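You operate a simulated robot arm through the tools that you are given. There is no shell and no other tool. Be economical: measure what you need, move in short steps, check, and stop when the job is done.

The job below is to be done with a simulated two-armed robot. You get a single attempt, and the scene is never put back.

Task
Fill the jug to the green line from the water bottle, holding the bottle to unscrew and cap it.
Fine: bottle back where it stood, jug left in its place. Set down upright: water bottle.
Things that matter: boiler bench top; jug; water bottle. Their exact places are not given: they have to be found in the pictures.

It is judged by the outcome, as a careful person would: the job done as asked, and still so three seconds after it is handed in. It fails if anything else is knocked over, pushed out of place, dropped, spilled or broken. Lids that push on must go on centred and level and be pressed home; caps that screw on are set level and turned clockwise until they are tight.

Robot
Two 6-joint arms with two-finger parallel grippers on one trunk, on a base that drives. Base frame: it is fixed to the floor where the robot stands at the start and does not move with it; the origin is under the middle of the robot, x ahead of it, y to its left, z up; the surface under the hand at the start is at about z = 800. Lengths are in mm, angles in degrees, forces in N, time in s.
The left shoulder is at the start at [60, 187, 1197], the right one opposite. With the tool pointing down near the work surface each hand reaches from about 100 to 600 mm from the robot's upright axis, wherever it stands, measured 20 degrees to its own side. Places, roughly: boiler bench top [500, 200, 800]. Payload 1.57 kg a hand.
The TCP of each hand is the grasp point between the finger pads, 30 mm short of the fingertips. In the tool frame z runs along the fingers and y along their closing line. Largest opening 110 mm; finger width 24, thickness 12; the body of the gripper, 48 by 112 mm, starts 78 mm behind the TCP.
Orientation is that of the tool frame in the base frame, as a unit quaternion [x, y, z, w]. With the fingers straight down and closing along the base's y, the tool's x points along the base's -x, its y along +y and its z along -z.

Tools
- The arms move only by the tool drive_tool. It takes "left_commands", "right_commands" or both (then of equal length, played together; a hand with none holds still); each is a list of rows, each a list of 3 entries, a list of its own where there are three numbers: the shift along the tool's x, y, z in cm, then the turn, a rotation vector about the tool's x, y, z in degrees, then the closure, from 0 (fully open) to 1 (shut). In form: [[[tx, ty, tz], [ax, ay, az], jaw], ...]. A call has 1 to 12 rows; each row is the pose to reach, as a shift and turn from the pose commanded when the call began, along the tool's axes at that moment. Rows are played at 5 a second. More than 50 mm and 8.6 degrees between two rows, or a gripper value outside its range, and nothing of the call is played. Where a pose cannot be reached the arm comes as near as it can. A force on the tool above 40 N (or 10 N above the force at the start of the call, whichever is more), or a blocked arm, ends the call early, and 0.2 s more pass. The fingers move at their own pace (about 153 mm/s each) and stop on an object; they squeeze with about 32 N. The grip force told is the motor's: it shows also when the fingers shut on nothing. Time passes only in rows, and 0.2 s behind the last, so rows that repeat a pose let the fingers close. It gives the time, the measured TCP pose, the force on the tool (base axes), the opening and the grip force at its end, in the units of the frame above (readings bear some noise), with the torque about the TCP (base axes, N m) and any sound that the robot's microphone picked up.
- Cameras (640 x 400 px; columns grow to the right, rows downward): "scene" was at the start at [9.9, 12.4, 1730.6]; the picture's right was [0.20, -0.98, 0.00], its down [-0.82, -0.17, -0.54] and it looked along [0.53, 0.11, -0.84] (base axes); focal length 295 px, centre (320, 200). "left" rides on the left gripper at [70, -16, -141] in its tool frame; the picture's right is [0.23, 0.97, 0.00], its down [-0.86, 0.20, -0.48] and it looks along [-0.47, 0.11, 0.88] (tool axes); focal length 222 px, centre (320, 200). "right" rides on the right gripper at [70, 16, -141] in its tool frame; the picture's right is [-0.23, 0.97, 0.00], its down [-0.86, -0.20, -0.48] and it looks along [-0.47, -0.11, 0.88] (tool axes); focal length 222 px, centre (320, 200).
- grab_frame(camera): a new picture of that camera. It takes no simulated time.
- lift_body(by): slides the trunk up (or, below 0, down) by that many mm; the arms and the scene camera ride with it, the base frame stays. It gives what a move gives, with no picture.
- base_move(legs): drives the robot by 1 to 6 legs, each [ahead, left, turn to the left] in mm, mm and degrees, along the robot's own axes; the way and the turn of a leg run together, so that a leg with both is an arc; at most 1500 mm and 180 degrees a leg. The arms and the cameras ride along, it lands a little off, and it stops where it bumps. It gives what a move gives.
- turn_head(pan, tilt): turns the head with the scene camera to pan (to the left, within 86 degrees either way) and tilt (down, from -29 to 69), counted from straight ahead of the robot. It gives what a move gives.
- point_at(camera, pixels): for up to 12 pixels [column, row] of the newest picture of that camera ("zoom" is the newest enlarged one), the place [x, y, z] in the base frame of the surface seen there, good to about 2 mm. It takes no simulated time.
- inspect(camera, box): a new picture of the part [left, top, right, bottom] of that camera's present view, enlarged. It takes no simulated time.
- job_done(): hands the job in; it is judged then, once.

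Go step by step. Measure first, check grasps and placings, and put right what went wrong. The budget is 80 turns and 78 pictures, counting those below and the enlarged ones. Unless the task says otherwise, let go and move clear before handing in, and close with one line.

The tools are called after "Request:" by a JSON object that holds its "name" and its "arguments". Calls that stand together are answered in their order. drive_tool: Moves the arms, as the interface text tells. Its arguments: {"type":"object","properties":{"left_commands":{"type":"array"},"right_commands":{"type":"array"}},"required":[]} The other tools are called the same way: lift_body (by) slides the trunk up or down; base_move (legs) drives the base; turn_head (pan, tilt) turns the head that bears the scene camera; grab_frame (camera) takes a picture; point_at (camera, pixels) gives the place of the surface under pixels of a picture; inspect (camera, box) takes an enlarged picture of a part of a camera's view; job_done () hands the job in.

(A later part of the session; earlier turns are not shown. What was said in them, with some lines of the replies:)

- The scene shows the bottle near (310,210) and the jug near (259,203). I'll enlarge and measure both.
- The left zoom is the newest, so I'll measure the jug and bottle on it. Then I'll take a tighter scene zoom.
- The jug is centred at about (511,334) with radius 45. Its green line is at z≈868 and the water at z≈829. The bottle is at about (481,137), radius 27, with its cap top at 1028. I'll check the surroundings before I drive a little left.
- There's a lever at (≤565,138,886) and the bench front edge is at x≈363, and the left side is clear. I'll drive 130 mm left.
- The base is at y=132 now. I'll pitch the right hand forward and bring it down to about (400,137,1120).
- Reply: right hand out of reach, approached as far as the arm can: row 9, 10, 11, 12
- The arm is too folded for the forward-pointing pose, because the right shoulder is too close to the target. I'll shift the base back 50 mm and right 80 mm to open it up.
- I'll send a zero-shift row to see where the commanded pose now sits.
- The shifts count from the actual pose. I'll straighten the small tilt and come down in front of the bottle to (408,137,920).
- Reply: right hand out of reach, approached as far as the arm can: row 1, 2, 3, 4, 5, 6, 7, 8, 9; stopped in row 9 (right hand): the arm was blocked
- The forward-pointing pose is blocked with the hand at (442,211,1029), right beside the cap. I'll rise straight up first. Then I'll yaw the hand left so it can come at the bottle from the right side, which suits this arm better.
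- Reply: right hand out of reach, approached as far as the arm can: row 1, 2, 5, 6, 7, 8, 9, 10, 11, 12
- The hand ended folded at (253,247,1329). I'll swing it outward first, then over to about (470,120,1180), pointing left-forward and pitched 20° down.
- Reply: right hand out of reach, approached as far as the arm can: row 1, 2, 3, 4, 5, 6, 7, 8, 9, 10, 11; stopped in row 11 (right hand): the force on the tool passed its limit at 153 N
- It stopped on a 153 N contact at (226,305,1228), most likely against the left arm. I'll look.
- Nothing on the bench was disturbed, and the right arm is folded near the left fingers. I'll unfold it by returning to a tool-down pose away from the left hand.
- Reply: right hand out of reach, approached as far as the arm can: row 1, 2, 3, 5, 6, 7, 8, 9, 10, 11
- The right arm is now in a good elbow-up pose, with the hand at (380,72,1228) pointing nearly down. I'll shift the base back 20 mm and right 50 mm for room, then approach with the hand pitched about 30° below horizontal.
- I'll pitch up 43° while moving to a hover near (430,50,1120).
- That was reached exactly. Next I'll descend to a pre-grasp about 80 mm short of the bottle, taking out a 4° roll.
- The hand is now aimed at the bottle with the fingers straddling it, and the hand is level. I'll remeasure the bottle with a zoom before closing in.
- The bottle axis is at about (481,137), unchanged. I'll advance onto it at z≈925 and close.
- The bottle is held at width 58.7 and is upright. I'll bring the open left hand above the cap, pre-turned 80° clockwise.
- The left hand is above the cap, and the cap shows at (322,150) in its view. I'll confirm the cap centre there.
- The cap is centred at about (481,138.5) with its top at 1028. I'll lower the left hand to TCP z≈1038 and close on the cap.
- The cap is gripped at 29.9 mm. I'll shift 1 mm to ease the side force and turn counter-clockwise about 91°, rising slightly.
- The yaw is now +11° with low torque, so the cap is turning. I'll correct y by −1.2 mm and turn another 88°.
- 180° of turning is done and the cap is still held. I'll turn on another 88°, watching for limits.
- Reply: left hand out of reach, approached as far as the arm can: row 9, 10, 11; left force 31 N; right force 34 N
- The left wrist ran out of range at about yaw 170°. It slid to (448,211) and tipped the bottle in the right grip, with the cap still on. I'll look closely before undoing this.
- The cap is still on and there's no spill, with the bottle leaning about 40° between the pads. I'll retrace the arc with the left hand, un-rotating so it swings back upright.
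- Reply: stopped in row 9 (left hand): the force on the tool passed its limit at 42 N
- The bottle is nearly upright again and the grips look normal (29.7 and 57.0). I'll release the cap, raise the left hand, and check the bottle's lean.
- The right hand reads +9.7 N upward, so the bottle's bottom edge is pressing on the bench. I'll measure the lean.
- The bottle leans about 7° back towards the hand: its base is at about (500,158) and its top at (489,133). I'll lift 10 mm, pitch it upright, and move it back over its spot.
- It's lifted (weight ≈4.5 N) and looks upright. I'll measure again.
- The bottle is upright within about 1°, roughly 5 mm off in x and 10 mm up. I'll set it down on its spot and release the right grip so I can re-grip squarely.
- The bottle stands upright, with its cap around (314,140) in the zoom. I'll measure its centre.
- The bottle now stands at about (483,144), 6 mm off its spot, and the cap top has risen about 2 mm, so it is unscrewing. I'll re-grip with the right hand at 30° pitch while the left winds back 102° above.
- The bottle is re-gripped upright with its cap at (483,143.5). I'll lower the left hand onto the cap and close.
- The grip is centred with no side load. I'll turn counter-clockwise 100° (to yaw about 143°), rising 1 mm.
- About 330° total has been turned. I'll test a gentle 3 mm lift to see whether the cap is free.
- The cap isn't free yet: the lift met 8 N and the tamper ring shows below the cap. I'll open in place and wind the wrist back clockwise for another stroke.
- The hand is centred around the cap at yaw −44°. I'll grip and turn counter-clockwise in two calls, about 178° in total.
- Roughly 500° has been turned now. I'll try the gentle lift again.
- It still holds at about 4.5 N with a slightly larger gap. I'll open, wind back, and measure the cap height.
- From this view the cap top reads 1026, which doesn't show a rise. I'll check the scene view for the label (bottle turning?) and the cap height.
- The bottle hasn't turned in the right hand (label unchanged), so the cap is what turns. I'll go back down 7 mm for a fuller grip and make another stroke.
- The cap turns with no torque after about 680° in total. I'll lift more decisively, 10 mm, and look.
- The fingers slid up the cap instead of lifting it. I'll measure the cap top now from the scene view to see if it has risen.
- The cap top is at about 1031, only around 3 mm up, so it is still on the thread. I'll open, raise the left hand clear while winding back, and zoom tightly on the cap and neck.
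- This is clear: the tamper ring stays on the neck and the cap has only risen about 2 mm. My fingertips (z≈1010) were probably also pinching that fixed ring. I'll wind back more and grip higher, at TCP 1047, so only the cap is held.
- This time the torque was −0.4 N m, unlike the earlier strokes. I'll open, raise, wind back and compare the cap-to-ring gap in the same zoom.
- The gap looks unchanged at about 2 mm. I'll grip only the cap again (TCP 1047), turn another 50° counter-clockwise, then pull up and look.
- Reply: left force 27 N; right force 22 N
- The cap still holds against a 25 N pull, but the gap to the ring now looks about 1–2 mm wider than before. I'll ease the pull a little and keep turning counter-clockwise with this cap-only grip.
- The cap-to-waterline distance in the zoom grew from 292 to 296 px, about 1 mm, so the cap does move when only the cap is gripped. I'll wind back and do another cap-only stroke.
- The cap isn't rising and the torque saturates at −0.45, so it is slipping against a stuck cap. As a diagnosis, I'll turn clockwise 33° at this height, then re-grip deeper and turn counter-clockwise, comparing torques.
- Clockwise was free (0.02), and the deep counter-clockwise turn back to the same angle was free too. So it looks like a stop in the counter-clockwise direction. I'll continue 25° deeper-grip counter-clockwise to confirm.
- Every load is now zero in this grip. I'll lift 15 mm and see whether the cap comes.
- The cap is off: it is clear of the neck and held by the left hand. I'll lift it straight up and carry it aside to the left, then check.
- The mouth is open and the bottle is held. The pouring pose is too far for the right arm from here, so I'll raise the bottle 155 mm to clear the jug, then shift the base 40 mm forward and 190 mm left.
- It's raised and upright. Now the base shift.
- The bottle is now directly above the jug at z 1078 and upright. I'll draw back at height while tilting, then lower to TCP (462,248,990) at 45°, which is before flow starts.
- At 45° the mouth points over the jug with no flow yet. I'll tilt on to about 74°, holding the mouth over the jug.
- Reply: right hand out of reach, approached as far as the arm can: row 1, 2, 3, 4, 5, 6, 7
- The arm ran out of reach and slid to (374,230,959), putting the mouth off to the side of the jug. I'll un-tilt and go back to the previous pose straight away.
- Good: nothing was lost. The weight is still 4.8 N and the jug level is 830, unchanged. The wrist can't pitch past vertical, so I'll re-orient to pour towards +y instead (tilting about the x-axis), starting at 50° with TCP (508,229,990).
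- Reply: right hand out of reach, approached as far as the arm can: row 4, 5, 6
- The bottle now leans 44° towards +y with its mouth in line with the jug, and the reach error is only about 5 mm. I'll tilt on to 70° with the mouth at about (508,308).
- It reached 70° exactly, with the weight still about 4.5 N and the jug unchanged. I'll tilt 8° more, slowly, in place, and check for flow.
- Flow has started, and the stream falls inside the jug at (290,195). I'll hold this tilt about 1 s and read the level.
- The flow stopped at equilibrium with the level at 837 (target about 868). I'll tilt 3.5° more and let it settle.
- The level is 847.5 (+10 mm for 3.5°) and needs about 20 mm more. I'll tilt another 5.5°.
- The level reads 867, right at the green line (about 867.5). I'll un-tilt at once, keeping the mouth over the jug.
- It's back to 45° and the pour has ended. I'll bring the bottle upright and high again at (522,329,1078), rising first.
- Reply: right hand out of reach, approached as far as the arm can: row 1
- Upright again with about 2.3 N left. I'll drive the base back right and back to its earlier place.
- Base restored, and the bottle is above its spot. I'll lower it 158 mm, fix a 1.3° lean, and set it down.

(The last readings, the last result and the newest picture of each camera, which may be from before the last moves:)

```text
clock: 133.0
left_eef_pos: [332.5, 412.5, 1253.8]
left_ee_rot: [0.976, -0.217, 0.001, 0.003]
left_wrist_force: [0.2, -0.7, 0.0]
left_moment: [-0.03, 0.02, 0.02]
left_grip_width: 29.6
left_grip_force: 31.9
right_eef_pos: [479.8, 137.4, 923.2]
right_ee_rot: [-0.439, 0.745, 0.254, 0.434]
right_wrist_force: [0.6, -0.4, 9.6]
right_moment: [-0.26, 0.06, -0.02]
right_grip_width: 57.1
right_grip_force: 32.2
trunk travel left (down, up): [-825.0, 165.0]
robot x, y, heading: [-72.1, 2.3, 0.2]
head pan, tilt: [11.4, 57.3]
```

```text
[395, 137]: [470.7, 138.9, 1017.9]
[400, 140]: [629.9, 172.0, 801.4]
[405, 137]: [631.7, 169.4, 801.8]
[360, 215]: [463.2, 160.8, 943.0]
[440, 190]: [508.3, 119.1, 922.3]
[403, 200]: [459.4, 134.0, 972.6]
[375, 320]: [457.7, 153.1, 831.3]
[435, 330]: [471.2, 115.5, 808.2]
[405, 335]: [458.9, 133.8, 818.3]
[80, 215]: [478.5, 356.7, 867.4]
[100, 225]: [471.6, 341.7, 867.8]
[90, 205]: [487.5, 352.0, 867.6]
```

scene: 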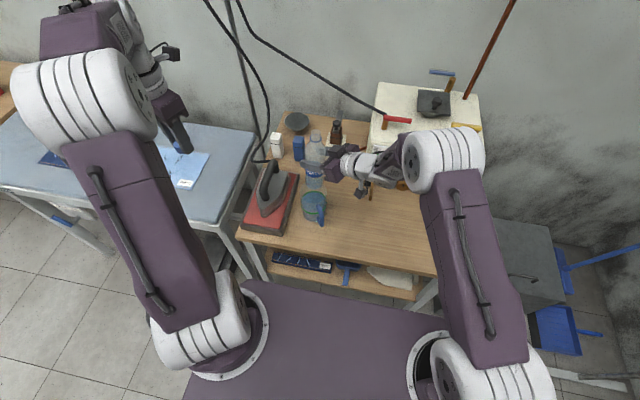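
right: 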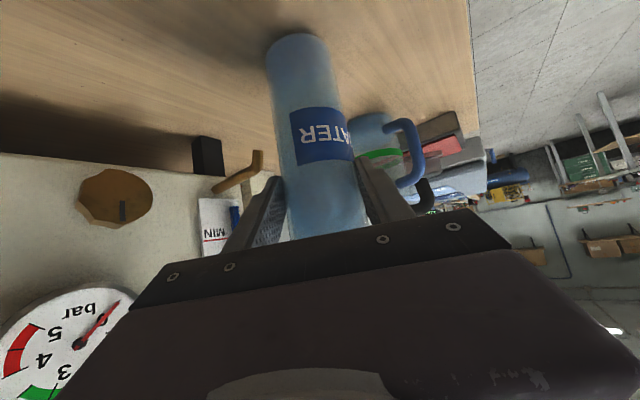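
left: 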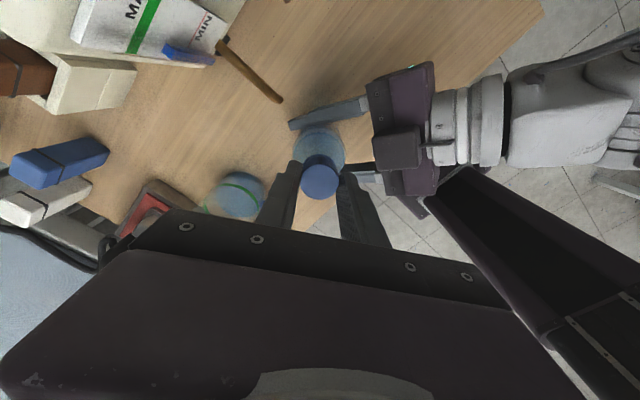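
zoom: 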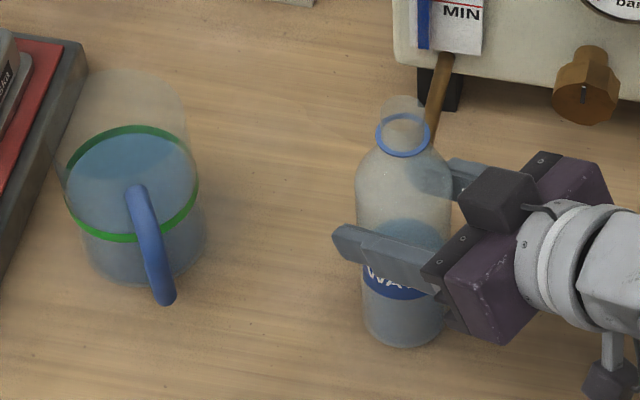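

The jug level reads 867.6, on the line, and the bottle stands back on its spot at about (481,137). I'll bring the cap back over the neck at the same yaw at which it came off.

Request:
{"name": "drive_tool", "arguments": {"left_commands": [[[2.2, 1.6, 0.6], [0, 0, 0], 1], [[4.5, 3.3, 1.4], [0, 0, 0], 1], [[6.8, 5.1, 2.4], [0, 0, 0], 1], [[9.1, 6.8, 3.5], [0, 0, 0], 1], [[11.4, 8.5, 4.8], [0, 0, 0], 1], [[13.7, 10.2, 6.2], [0, 0, 0], 1], [[16, 11.9, 7.8], [0, 0, 0], 1], [[18.3, 13.6, 9.5], [0, 0, 0], 1], [[20.6, 15.3, 11.5], [0, 0, 0], 1], [[22.9, 17, 13.8], [0, 0, 0], 1], [[25.06, 18.64, 16], [0, 0, 0], 1], [[25.06, 18.64, 17.88], [0, 0, 0], 1]]}}

Request:
{"name": "inspect", "arguments": {"camera": "scene", "box": [290, 140, 340, 190]}}

```text
clock: 135.6
left_eef_pos: [479.8, 137.3, 1075.6]
left_ee_rot: [0.977, -0.215, 0.002, 0.004]
left_wrist_force: [0.2, 0.0, 0.8]
left_moment: [-0.03, 0.0, 0.03]
left_grip_width: 29.9
left_grip_force: 32.1
right_eef_pos: [479.9, 137.4, 924.2]
right_ee_rot: [-0.44, 0.745, 0.254, 0.433]
right_wrist_force: [4.8, 1.3, 18.4]
right_moment: [-0.02, -0.35, 0.01]
right_grip_width: 57.2
right_grip_force: 32.4
trunk travel left (down, up): [-825.0, 165.0]
robot x, y, heading: [-69.8, 4.0, 0.2]
head pan, tilt: [11.4, 57.3]
```

```text
8.00 times, centred on (315, 165) of scene
```

zoom: 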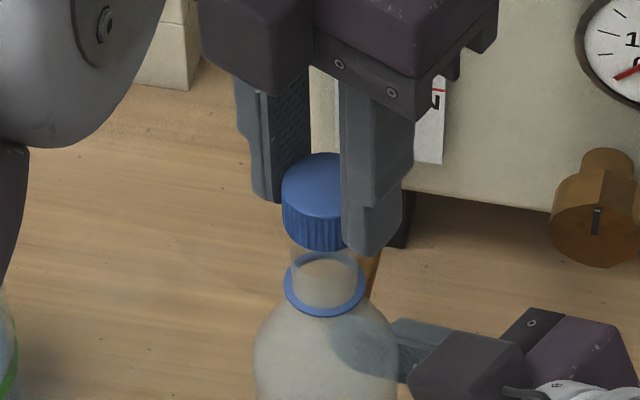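

The cap is lined up over the neck. I'll lower it onto the thread and begin turning clockwise.

Request:
{"name": "drive_tool", "arguments": {"left_commands": [[[0.05, 0, 1.2], [0, 0, 0], 1], [[0.05, 0, 2.4], [0, 0, 0], 1], [[0.05, 0, 3.2], [0, 0, 0], 1], [[0.05, 0, 3.55], [0, 0, 0], 1], [[0.05, 0, 3.6], [0, 0, 8.4], 1], [[0.05, 0, 3.61], [0, 0, 16.8], 1], [[0.05, 0, 3.62], [0, 0, 25.2], 1], [[0.05, 0, 3.63], [0, 0, 33.6], 1], [[0.05, 0, 3.64], [0, 0, 42], 1], [[0.05, 0, 3.65], [0, 0, 50.4], 1], [[0.05, 0, 3.66], [0, 0, 58.8], 1], [[0.05, 0, 3.67], [0, 0, 67.2], 1]]}}

Request:
{"name": "inspect", "arguments": {"camera": "scene", "box": [290, 150, 340, 200]}}

```text
clock: 138.2
left_eef_pos: [479.8, 137.7, 1040.7]
left_ee_rot: [-0.693, 0.721, -0.002, -0.001]
left_wrist_force: [0.4, 0.1, -0.7]
left_moment: [0.0, 0.0, 0.0]
left_grip_width: 30.1
left_grip_force: 31.8
right_eef_pos: [480.4, 137.0, 923.1]
right_ee_rot: [-0.44, 0.745, 0.254, 0.433]
right_wrist_force: [-2.1, -1.3, 8.1]
right_moment: [-0.32, 0.35, -0.02]
right_grip_width: 57.0
right_grip_force: 32.7
trunk travel left (down, up): [-825.0, 165.0]
robot x, y, heading: [-69.9, 3.0, 0.1]
head pan, tilt: [11.4, 57.3]
```

```text
8.00 times, centred on (315, 175) of scene
```

zoom: 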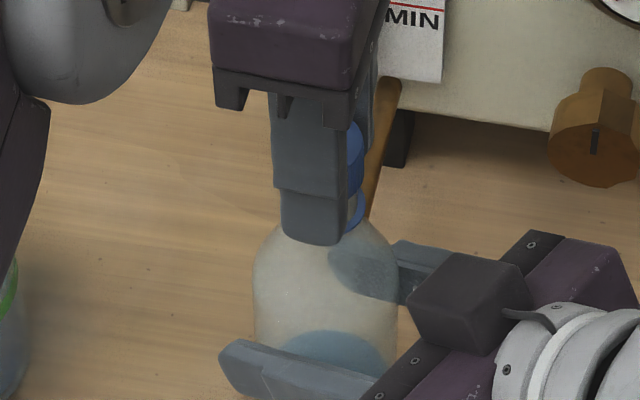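

The cap sits on the neck with almost no load. I'll keep turning clockwise while following it down with light pressure.

Request:
{"name": "drive_tool", "arguments": {"left_commands": [[[0, 0, 0.08], [0, 0, 8.5], 1], [[0, 0, 0.12], [0, 0, 17], 1], [[0, 0, 0.15], [0, 0, 25.5], 1], [[0, 0, 0.18], [0, 0, 34], 1], [[0, 0, 0.2], [0, 0, 42.5], 1], [[0, 0, 0.22], [0, 0, 51], 1], [[0, 0, 0.24], [0, 0, 59.5], 1], [[0, 0, 0.26], [0, 0, 68], 1], [[0, 0, 0.28], [0, 0, 76.5], 1], [[0, 0, 0.3], [0, 0, 85], 1], [[0, 0, 0.32], [0, 0, 93.5], 1], [[0, 0, 0.34], [0, 0, 102], 1]]}}

Request:
{"name": "drive_tool", "arguments": {"left_commands": [[[0, 0, 0.02], [0, 0, 8.5], 1], [[0, 0, 0.04], [0, 0, 17], 1], [[0, 0, 0.06], [0, 0, 25.5], 1], [[0, 0, 0.08], [0, 0, 34], 1], [[0, 0, 0.1], [0, 0, 42.5], 1], [[0, 0, 0.1], [0, 0, 51], 1], [[0, 0, 0.1], [0, 0, 59.5], 1]]}}

Request:
{"name": "inspect", "arguments": {"camera": "scene", "box": [290, 150, 340, 200]}}

```text
clock: 140.8
left_eef_pos: [480.6, 138.1, 1037.1]
left_ee_rot: [0.125, 0.992, -0.003, 0.0]
left_wrist_force: [-7.0, 8.0, 0.7]
left_moment: [0.12, 0.14, 0.11]
left_grip_width: 29.8
left_grip_force: 32.3
right_eef_pos: [481.8, 135.4, 923.1]
right_ee_rot: [-0.439, 0.745, 0.255, 0.432]
right_wrist_force: [9.2, -8.7, 3.9]
right_moment: [0.64, 0.66, -0.13]
right_grip_width: 56.9
right_grip_force: 32.2
trunk travel left (down, up): [-825.0, 165.0]
robot x, y, heading: [-72.5, -0.9, -0.1]
head pan, tilt: [11.4, 57.3]
```

```text
clock: 142.4
left_eef_pos: [481.6, 136.3, 1035.6]
left_ee_rot: [0.6, 0.8, -0.002, 0.002]
left_wrist_force: [-6.1, 17.3, 0.3]
left_moment: [0.32, 0.12, 0.13]
left_grip_width: 29.8
left_grip_force: 32.1
right_eef_pos: [480.2, 135.7, 922.6]
right_ee_rot: [-0.44, 0.745, 0.255, 0.433]
right_wrist_force: [7.5, -20.7, 8.2]
right_moment: [1.0, 0.33, -0.14]
right_grip_width: 57.1
right_grip_force: 32.1
trunk travel left (down, up): [-825.0, 165.0]
robot x, y, heading: [-72.6, 0.0, -0.2]
head pan, tilt: [11.4, 57.3]
```

```text
8.00 times, centred on (315, 175) of scene
```

zoom: 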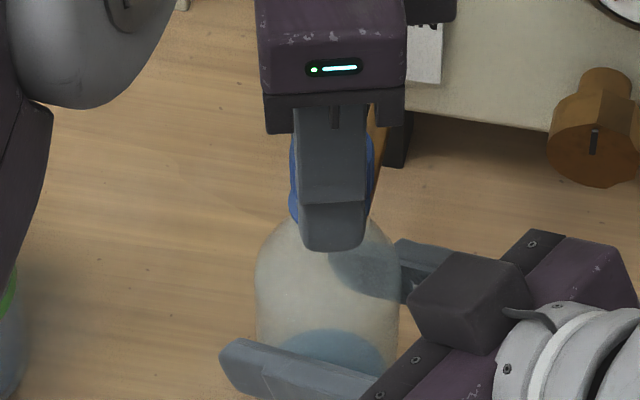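

Now there is thread torque (0.13 N m) and the cap has descended almost to its seat. I'll recentre by 1 mm, open, wind back, re-grip only the cap a little higher, and tighten clockwise another 178°.

Request:
{"name": "drive_tool", "arguments": {"left_commands": [[[0, 0, 0], [0, 0, 0], 0.6], [[0.11, 0.03, -0.4], [0, 0, 0], 0.35], [[0.11, 0.03, -0.85], [0, 0, -8.5], 0.35], [[0.11, 0.03, -0.85], [0, 0, -17], 0.35], [[0.11, 0.03, -0.85], [0, 0, -25.5], 0.35], [[0.11, 0.03, -0.85], [0, 0, -34], 0.35], [[0.11, 0.03, -0.85], [0, 0, -42.5], 0.35], [[0.11, 0.03, -0.85], [0, 0, -51], 0.35], [[0.11, 0.03, -0.85], [0, 0, -59.5], 0.35], [[0.11, 0.03, -0.85], [0, 0, -68], 0.35], [[0.11, 0.03, -0.85], [0, 0, -76.5], 0.35], [[0.11, 0.03, -0.85], [0, 0, -85], 0.35]]}}

Request:
{"name": "drive_tool", "arguments": {"left_commands": [[[0, 0, 0], [0, 0, -8.5], 0.35], [[0, 0, 0], [0, 0, -17], 0.35], [[0, 0, 0], [0, 0, -25.5], 0.35], [[0, 0, 0], [0, 0, -34], 0.35], [[0, 0, 0], [0, 0, -42.5], 0.35], [[0, 0, 0], [0, 0, -51], 0.35], [[0, 0, 0], [0, 0, -59.5], 0.35], [[0, 0, 0], [0, 0, -68], 0.35], [[0, 0, 0], [0, 0, -76.5], 0.35], [[0, 0, 0], [0, 0, -85], 0.35], [[0, 0, 0], [0, 0, -93.5], 0.35], [[0, 0, 0], [0, 0, -102], 0.35]]}}

Request:
{"name": "inspect", "arguments": {"camera": "scene", "box": [297, 158, 333, 190]}}

Request:
{"name": "drive_tool", "arguments": {"left_commands": [[[0, 0, 0], [0, 0, 0], 0.6], [[0, 0, 0], [0, 0, 0], 0.85], [[0, 0, 0], [0, 0, 0], 1], [[0, 0, 0.01], [0, 0, 8.4], 1], [[0, 0, 0.02], [0, 0, 16.8], 1], [[0, 0, 0.03], [0, 0, 25.2], 1], [[0, 0, 0.04], [0, 0, 33.6], 1], [[0, 0, 0.05], [0, 0, 42], 1], [[0, 0, 0.06], [0, 0, 50.4], 1], [[0, 0, 0.07], [0, 0, 58.8], 1], [[0, 0, 0.08], [0, 0, 67.2], 1], [[0, 0, 0.09], [0, 0, 75.6], 1]]}}

Request:
{"name": "drive_tool", "arguments": {"left_commands": [[[0, 0, 0.01], [0, 0, 8.5], 1], [[0, 0, 0.02], [0, 0, 17], 1], [[0, 0, 0.03], [0, 0, 25.5], 1], [[0, 0, 0.04], [0, 0, 34], 1], [[0, 0, 0.05], [0, 0, 42.5], 1], [[0, 0, 0.06], [0, 0, 51], 1], [[0, 0, 0.07], [0, 0, 59.5], 1], [[0, 0, 0.08], [0, 0, 68], 1], [[0, 0, 0.09], [0, 0, 76.5], 1], [[0, 0, 0.1], [0, 0, 85], 1], [[0, 0, 0.1], [0, 0, 93.5], 1], [[0, 0, 0.1], [0, 0, 102], 1]]}}

```text
clock: 145.0
left_eef_pos: [481.4, 138.2, 1044.2]
left_ee_rot: [-0.101, 0.995, -0.003, 0.001]
left_wrist_force: [-0.7, -0.2, -0.4]
left_moment: [0.02, -0.01, 0.02]
left_grip_width: 71.4
left_grip_force: 0.1
right_eef_pos: [480.6, 137.6, 923.4]
right_ee_rot: [-0.44, 0.745, 0.254, 0.432]
right_wrist_force: [-1.7, 0.2, 2.4]
right_moment: [-0.01, 0.18, -0.05]
right_grip_width: 57.2
right_grip_force: 32.1
trunk travel left (down, up): [-825.0, 165.0]
robot x, y, heading: [-68.2, -0.1, 0.3]
head pan, tilt: [11.4, 57.3]
```

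```text
clock: 147.6
left_eef_pos: [482.0, 138.4, 1042.9]
left_ee_rot: [0.837, -0.548, 0.002, 0.002]
left_wrist_force: [-0.1, 1.3, -0.1]
left_moment: [-0.01, 0.02, 0.03]
left_grip_width: 71.6
left_grip_force: 0.1
right_eef_pos: [480.0, 136.9, 923.3]
right_ee_rot: [-0.44, 0.745, 0.255, 0.431]
right_wrist_force: [-0.6, 0.5, 1.4]
right_moment: [0.0, 0.15, -0.03]
right_grip_width: 57.1
right_grip_force: 31.8
trunk travel left (down, up): [-825.0, 165.0]
robot x, y, heading: [-68.3, -0.1, 0.2]
head pan, tilt: [11.4, 57.3]
```

```text
12.50 times, centred on (315, 174) of scene
```

zoom: 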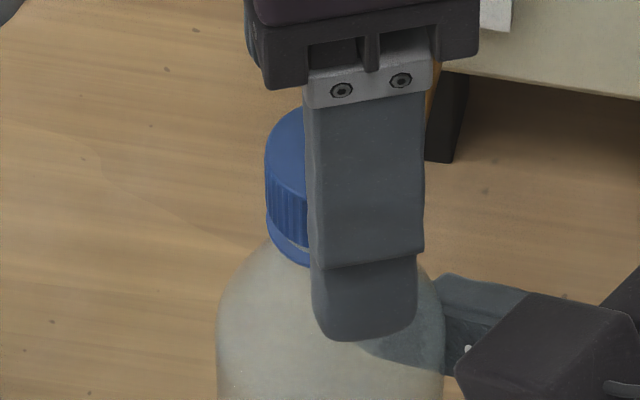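

```text
clock: 150.2
left_eef_pos: [482.9, 137.7, 1042.5]
left_ee_rot: [-0.322, 0.947, -0.003, -0.001]
left_wrist_force: [-2.1, -0.2, 0.2]
left_moment: [-0.04, 0.48, 0.0]
left_grip_width: 30.2
left_grip_force: 32.1
right_eef_pos: [480.3, 136.7, 922.8]
right_ee_rot: [-0.439, 0.745, 0.254, 0.433]
right_wrist_force: [0.9, 1.6, 0.4]
right_moment: [0.09, -0.27, 0.0]
right_grip_width: 57.2
right_grip_force: 32.2
trunk travel left (down, up): [-825.0, 165.0]
robot x, y, heading: [-71.9, -0.7, 0.3]
head pan, tilt: [11.4, 57.3]
```

```text
clock: 152.8
left_eef_pos: [482.5, 139.2, 1041.5]
left_ee_rot: [0.532, 0.847, -0.002, 0.002]
left_wrist_force: [-5.1, -4.0, 0.5]
left_moment: [0.53, 0.4, -0.01]
left_grip_width: 30.0
left_grip_force: 32.2
right_eef_pos: [481.5, 138.3, 921.9]
right_ee_rot: [-0.439, 0.745, 0.255, 0.432]
right_wrist_force: [5.1, 5.0, -0.4]
right_moment: [-0.89, 0.23, -0.01]
right_grip_width: 57.3
right_grip_force: 31.8
trunk travel left (down, up): [-825.0, 165.0]
robot x, y, heading: [-68.1, -1.6, 0.3]
head pan, tilt: [11.4, 57.3]
```

Clockwise turning is still free (no torque), so it isn't tight yet. I'll recentre and do another, longer stroke of about 212°, and read the torque.

Request:
{"name": "drive_tool", "arguments": {"left_commands": [[[0, 0, 0], [0, 0, 0], 0.6], [[-0.04, -0.1, -0.2], [0, 0, 0], 0.35], [[-0.04, -0.1, -0.25], [0, 0, -8.5], 0.35], [[-0.04, -0.1, -0.25], [0, 0, -17], 0.35], [[-0.04, -0.1, -0.25], [0, 0, -25.5], 0.35], [[-0.04, -0.1, -0.25], [0, 0, -34], 0.35], [[-0.04, -0.1, -0.25], [0, 0, -42.5], 0.35], [[-0.04, -0.1, -0.25], [0, 0, -51], 0.35], [[-0.04, -0.1, -0.25], [0, 0, -59.5], 0.35], [[-0.04, -0.1, -0.25], [0, 0, -68], 0.35], [[-0.04, -0.1, -0.25], [0, 0, -76.5], 0.35], [[-0.04, -0.1, -0.25], [0, 0, -85], 0.35]]}}

Request:
{"name": "drive_tool", "arguments": {"left_commands": [[[0, 0, 0], [0, 0, -8.5], 0.35], [[0, 0, 0], [0, 0, -17], 0.35], [[0, 0, 0], [0, 0, -25.5], 0.35], [[0, 0, 0], [0, 0, -34], 0.35], [[0, 0, 0], [0, 0, -42.5], 0.35], [[0, 0, 0], [0, 0, -51], 0.35], [[0, 0, 0], [0, 0, -59.5], 0.35], [[0, 0, 0], [0, 0, -68], 0.35], [[0, 0, 0], [0, 0, -76.5], 0.35], [[0, 0, 0], [0, 0, -85], 0.35], [[0, 0, 0], [0, 0, -93.5], 0.35], [[0, 0, 0], [0, 0, -102], 0.35]]}}

Request:
{"name": "drive_tool", "arguments": {"left_commands": [[[0, 0, 0], [0, 0, -8.4], 0.35], [[0, 0, 0], [0, 0, -16.8], 0.35], [[0, 0, 0], [0, 0, -25], 0.35], [[0, 0, 0], [0, 0, -25], 0.6], [[0, 0, 0], [0, 0, -25], 0.85], [[0, 0, 0], [0, 0, -25], 1], [[0, 0, 0.01], [0, 0, -16.8], 1], [[0, 0, 0.02], [0, 0, -8.4], 1], [[0, 0, 0.03], [0, 0, 0], 1], [[0, 0, 0.04], [0, 0, 8.4], 1], [[0, 0, 0.05], [0, 0, 16.8], 1], [[0, 0, 0.06], [0, 0, 25.2], 1]]}}

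Request:
{"name": "drive_tool", "arguments": {"left_commands": [[[0, 0, 0.01], [0, 0, 8.5], 1], [[0, 0, 0.02], [0, 0, 17], 1], [[0, 0, 0.03], [0, 0, 25.5], 1], [[0, 0, 0.03], [0, 0, 34], 1], [[0, 0, 0.04], [0, 0, 42.5], 1], [[0, 0, 0.04], [0, 0, 51], 1], [[0, 0, 0.05], [0, 0, 59.5], 1], [[0, 0, 0.05], [0, 0, 68], 1], [[0, 0, 0.06], [0, 0, 76.5], 1], [[0, 0, 0.06], [0, 0, 85], 1], [[0, 0, 0.06], [0, 0, 93.5], 1], [[0, 0, 0.06], [0, 0, 102], 1]]}}

Request:
{"name": "drive_tool", "arguments": {"left_commands": [[[0, 0, 0.01], [0, 0, 8.5], 1], [[0, 0, 0.02], [0, 0, 17], 1], [[0, 0, 0.03], [0, 0, 25.5], 1], [[0, 0, 0.03], [0, 0, 34], 1], [[0, 0, 0.04], [0, 0, 42.5], 1], [[0, 0, 0.04], [0, 0, 51], 1], [[0, 0, 0.05], [0, 0, 59.5], 1]]}}

```text
clock: 155.4
left_eef_pos: [480.8, 138.0, 1044.4]
left_ee_rot: [-0.181, 0.983, -0.003, 0.0]
left_wrist_force: [0.3, -0.6, -0.5]
left_moment: [-0.01, 0.03, 0.0]
left_grip_width: 71.3
left_grip_force: 0.1
right_eef_pos: [481.3, 136.5, 922.9]
right_ee_rot: [-0.44, 0.745, 0.255, 0.431]
right_wrist_force: [1.7, -0.4, 1.1]
right_moment: [-0.1, -0.01, 0.02]
right_grip_width: 57.0
right_grip_force: 32.5
trunk travel left (down, up): [-825.0, 165.0]
robot x, y, heading: [-71.3, 2.9, 0.1]
head pan, tilt: [11.4, 57.3]
```

```text
clock: 158.0
left_eef_pos: [481.6, 138.2, 1045.2]
left_ee_rot: [0.879, -0.477, 0.0, 0.003]
left_wrist_force: [0.1, 0.2, -0.3]
left_moment: [0.0, 0.05, 0.0]
left_grip_width: 71.5
left_grip_force: 0.2
right_eef_pos: [481.2, 137.3, 922.6]
right_ee_rot: [-0.44, 0.745, 0.255, 0.432]
right_wrist_force: [1.4, -0.4, 1.3]
right_moment: [-0.1, -0.03, 0.02]
right_grip_width: 57.2
right_grip_force: 32.2
trunk travel left (down, up): [-825.0, 165.0]
robot x, y, heading: [-70.7, 4.8, 0.2]
head pan, tilt: [11.4, 57.3]
```

```text
clock: 160.6
left_eef_pos: [481.6, 138.2, 1043.9]
left_ee_rot: [0.751, -0.66, 0.003, 0.001]
left_wrist_force: [7.2, 12.1, 0.6]
left_moment: [0.98, -0.06, -0.02]
left_grip_width: 29.8
left_grip_force: 32.1
right_eef_pos: [480.5, 135.9, 922.6]
right_ee_rot: [-0.44, 0.745, 0.256, 0.432]
right_wrist_force: [-6.6, -12.5, 3.1]
right_moment: [0.44, -0.65, 0.0]
right_grip_width: 57.2
right_grip_force: 32.2
trunk travel left (down, up): [-825.0, 165.0]
robot x, y, heading: [-70.4, -2.7, -0.0]
head pan, tilt: [11.4, 57.3]
```

```text
clock: 163.2
left_eef_pos: [481.8, 138.6, 1043.4]
left_ee_rot: [0.04, 0.999, -0.003, 0.001]
left_wrist_force: [-2.9, 6.0, -0.3]
left_moment: [0.36, 0.13, 0.4]
left_grip_width: 30.0
left_grip_force: 32.6
right_eef_pos: [481.8, 136.8, 923.2]
right_ee_rot: [-0.44, 0.744, 0.255, 0.432]
right_wrist_force: [3.3, -5.9, 0.1]
right_moment: [0.37, 0.01, -0.41]
right_grip_width: 56.9
right_grip_force: 32.1
trunk travel left (down, up): [-825.0, 165.0]
robot x, y, heading: [-68.0, 2.4, 0.1]
head pan, tilt: [11.4, 57.3]
```

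```text
clock: 164.8
left_eef_pos: [481.2, 137.2, 1042.2]
left_ee_rot: [0.531, 0.848, -0.003, 0.003]
left_wrist_force: [4.2, 3.6, 0.8]
left_moment: [0.16, -0.13, 0.48]
left_grip_width: 30.0
left_grip_force: 32.4
right_eef_pos: [480.6, 137.2, 922.9]
right_ee_rot: [-0.439, 0.745, 0.255, 0.433]
right_wrist_force: [-2.3, -4.7, 2.3]
right_moment: [0.1, -0.41, -0.45]
right_grip_width: 56.9
right_grip_force: 31.9
trunk travel left (down, up): [-825.0, 165.0]
robot x, y, heading: [-67.4, 2.1, -0.1]
head pan, tilt: [11.4, 57.3]
5 turns are left
```

The torque rose to +0.48 N m, so the cap is tight. I'll release it, raise and withdraw the left hand, and inspect.

Request:
{"name": "drive_tool", "arguments": {"left_commands": [[[0, 0, 0], [0, 0, 0], 0.6], [[0, 0, 0], [0, 0, 0], 0.3], [[0, 0, 0], [0, 0, 0], 0.3], [[0, 0, -3], [0, 0, 0], 0.3], [[0, 0, -6], [0, 0, 0], 0.3], [[0, 0, -9], [0, 0, 0], 0.3], [[3.7, 0, -10], [0, 0, 0], 0.3], [[7.4, -0.1, -11], [0, 0, 0], 0.3], [[11.1, -0.1, -12], [0, 0, 0], 0.3], [[14.8, -0.1, -13], [0, 0, 0], 0.3], [[18.6, -0.2, -14], [0, 0, 0], 0.3], [[22.4, -0.2, -15], [0, 0, 0], 0.3]]}}

Request:
{"name": "inspect", "arguments": {"camera": "scene", "box": [290, 155, 345, 220]}}

Request:
{"name": "point_at", "arguments": {"camera": "zoom", "pixels": [[275, 60], [255, 60], [300, 60], [277, 45], [277, 75], [277, 120], [225, 200], [330, 150], [275, 200], [250, 360], [275, 370]]}}

```text
clock: 167.4
left_eef_pos: [380.2, 341.2, 1191.6]
left_ee_rot: [0.53, 0.848, -0.003, 0.002]
left_wrist_force: [0.0, -0.2, -0.6]
left_moment: [-0.02, -0.04, 0.02]
left_grip_width: 76.8
left_grip_force: 0.0
right_eef_pos: [480.5, 137.9, 921.5]
right_ee_rot: [-0.44, 0.746, 0.254, 0.431]
right_wrist_force: [-0.5, -1.0, 1.3]
right_moment: [-0.2, 0.09, 0.0]
right_grip_width: 57.2
right_grip_force: 31.5
trunk travel left (down, up): [-825.0, 165.0]
robot x, y, heading: [-70.2, 1.1, 0.2]
head pan, tilt: [11.4, 57.3]
```

```text
6.15 times, centred on (318, 188) of scene
```

zoom: 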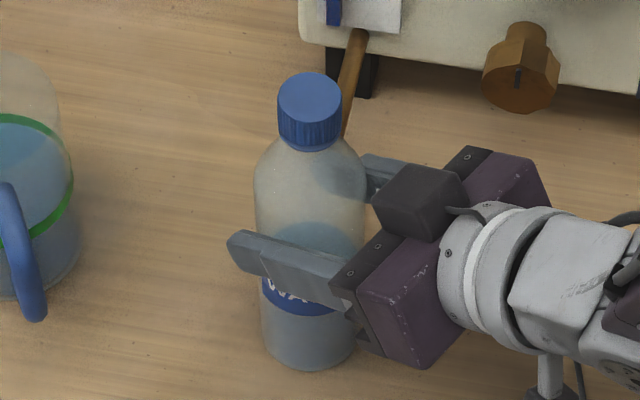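

```text
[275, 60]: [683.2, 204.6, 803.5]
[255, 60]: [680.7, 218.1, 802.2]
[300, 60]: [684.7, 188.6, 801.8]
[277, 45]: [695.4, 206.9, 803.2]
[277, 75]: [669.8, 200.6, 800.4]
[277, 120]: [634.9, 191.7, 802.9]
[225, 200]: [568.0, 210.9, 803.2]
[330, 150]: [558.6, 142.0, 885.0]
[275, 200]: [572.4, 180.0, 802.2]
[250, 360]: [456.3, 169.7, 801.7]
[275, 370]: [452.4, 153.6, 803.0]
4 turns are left
```

The cap is seated level with no gap, and the bottle is upright on its spot. I'll open the right hand, back straight out, and rise.

Request:
{"name": "drive_tool", "arguments": {"right_commands": [[[0, 0, 0], [0, 0, 0], 0.45], [[0, 0, 0], [0, 0, 0], 0.25], [[0, 0, 0], [0, 0, 0], 0], [[0, 0, 0], [0, 0, 0], 0], [[1, 0, -1.7], [0, 0, 0], 0], [[2.2, 0, -3.8], [0, 0, 0], 0], [[3.4, 0, -5.8], [0, 0, 0], 0], [[4.5, 0, -7.8], [0, 0, 0], 0], [[2, 0, -9.5], [0, 0, 0], 0], [[-1, 0, -11.3], [0, 0, 0], 0]]}}

Request:
{"name": "inspect", "arguments": {"camera": "scene", "box": [230, 140, 380, 235]}}

Request:
{"name": "point_at", "arguments": {"camera": "zoom", "pixels": [[354, 125], [356, 140], [350, 200], [130, 210], [140, 220]]}}

```text
clock: 169.6
left_eef_pos: [380.7, 339.2, 1191.7]
left_ee_rot: [0.529, 0.848, -0.003, 0.003]
left_wrist_force: [0.1, 0.7, 0.3]
left_moment: [0.02, -0.03, 0.03]
left_grip_width: 77.1
left_grip_force: 0.1
right_eef_pos: [435.1, 55.2, 988.4]
right_ee_rot: [-0.442, 0.747, 0.253, 0.428]
right_wrist_force: [-0.4, 0.6, -0.8]
right_moment: [-0.01, 0.02, 0.0]
right_grip_width: 110.1
right_grip_force: 0.1
right hand out of reach, approached as far as the arm can: row 8, 9
trunk travel left (down, up): [-825.0, 165.0]
robot x, y, heading: [-68.5, 0.6, 0.5]
head pan, tilt: [11.4, 57.3]
```

```text
4.21 times, centred on (305, 188) of scene
```

zoom: 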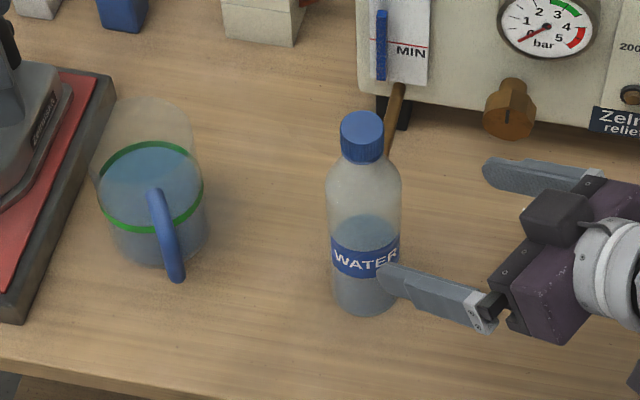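

```text
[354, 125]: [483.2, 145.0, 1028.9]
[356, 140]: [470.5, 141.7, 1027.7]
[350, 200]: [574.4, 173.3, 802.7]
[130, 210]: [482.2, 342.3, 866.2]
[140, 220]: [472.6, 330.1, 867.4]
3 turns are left
```

The bottle stands upright, capped and level (cap top at 1028, as at the start). It is on its spot, the jug is filled to the green line in its place, and both hands are clear.

Request:
{"name": "job_done", "arguments": {}}

```text
The job is handed in.
```

The jug is filled to the green line: the water reads about 867 mm against roughly 867.5 mm for the line. The bottle is capped tight and stands upright within a few millimetres of where it started. The jug is in its place, I saw no spill, and both hands are clear.
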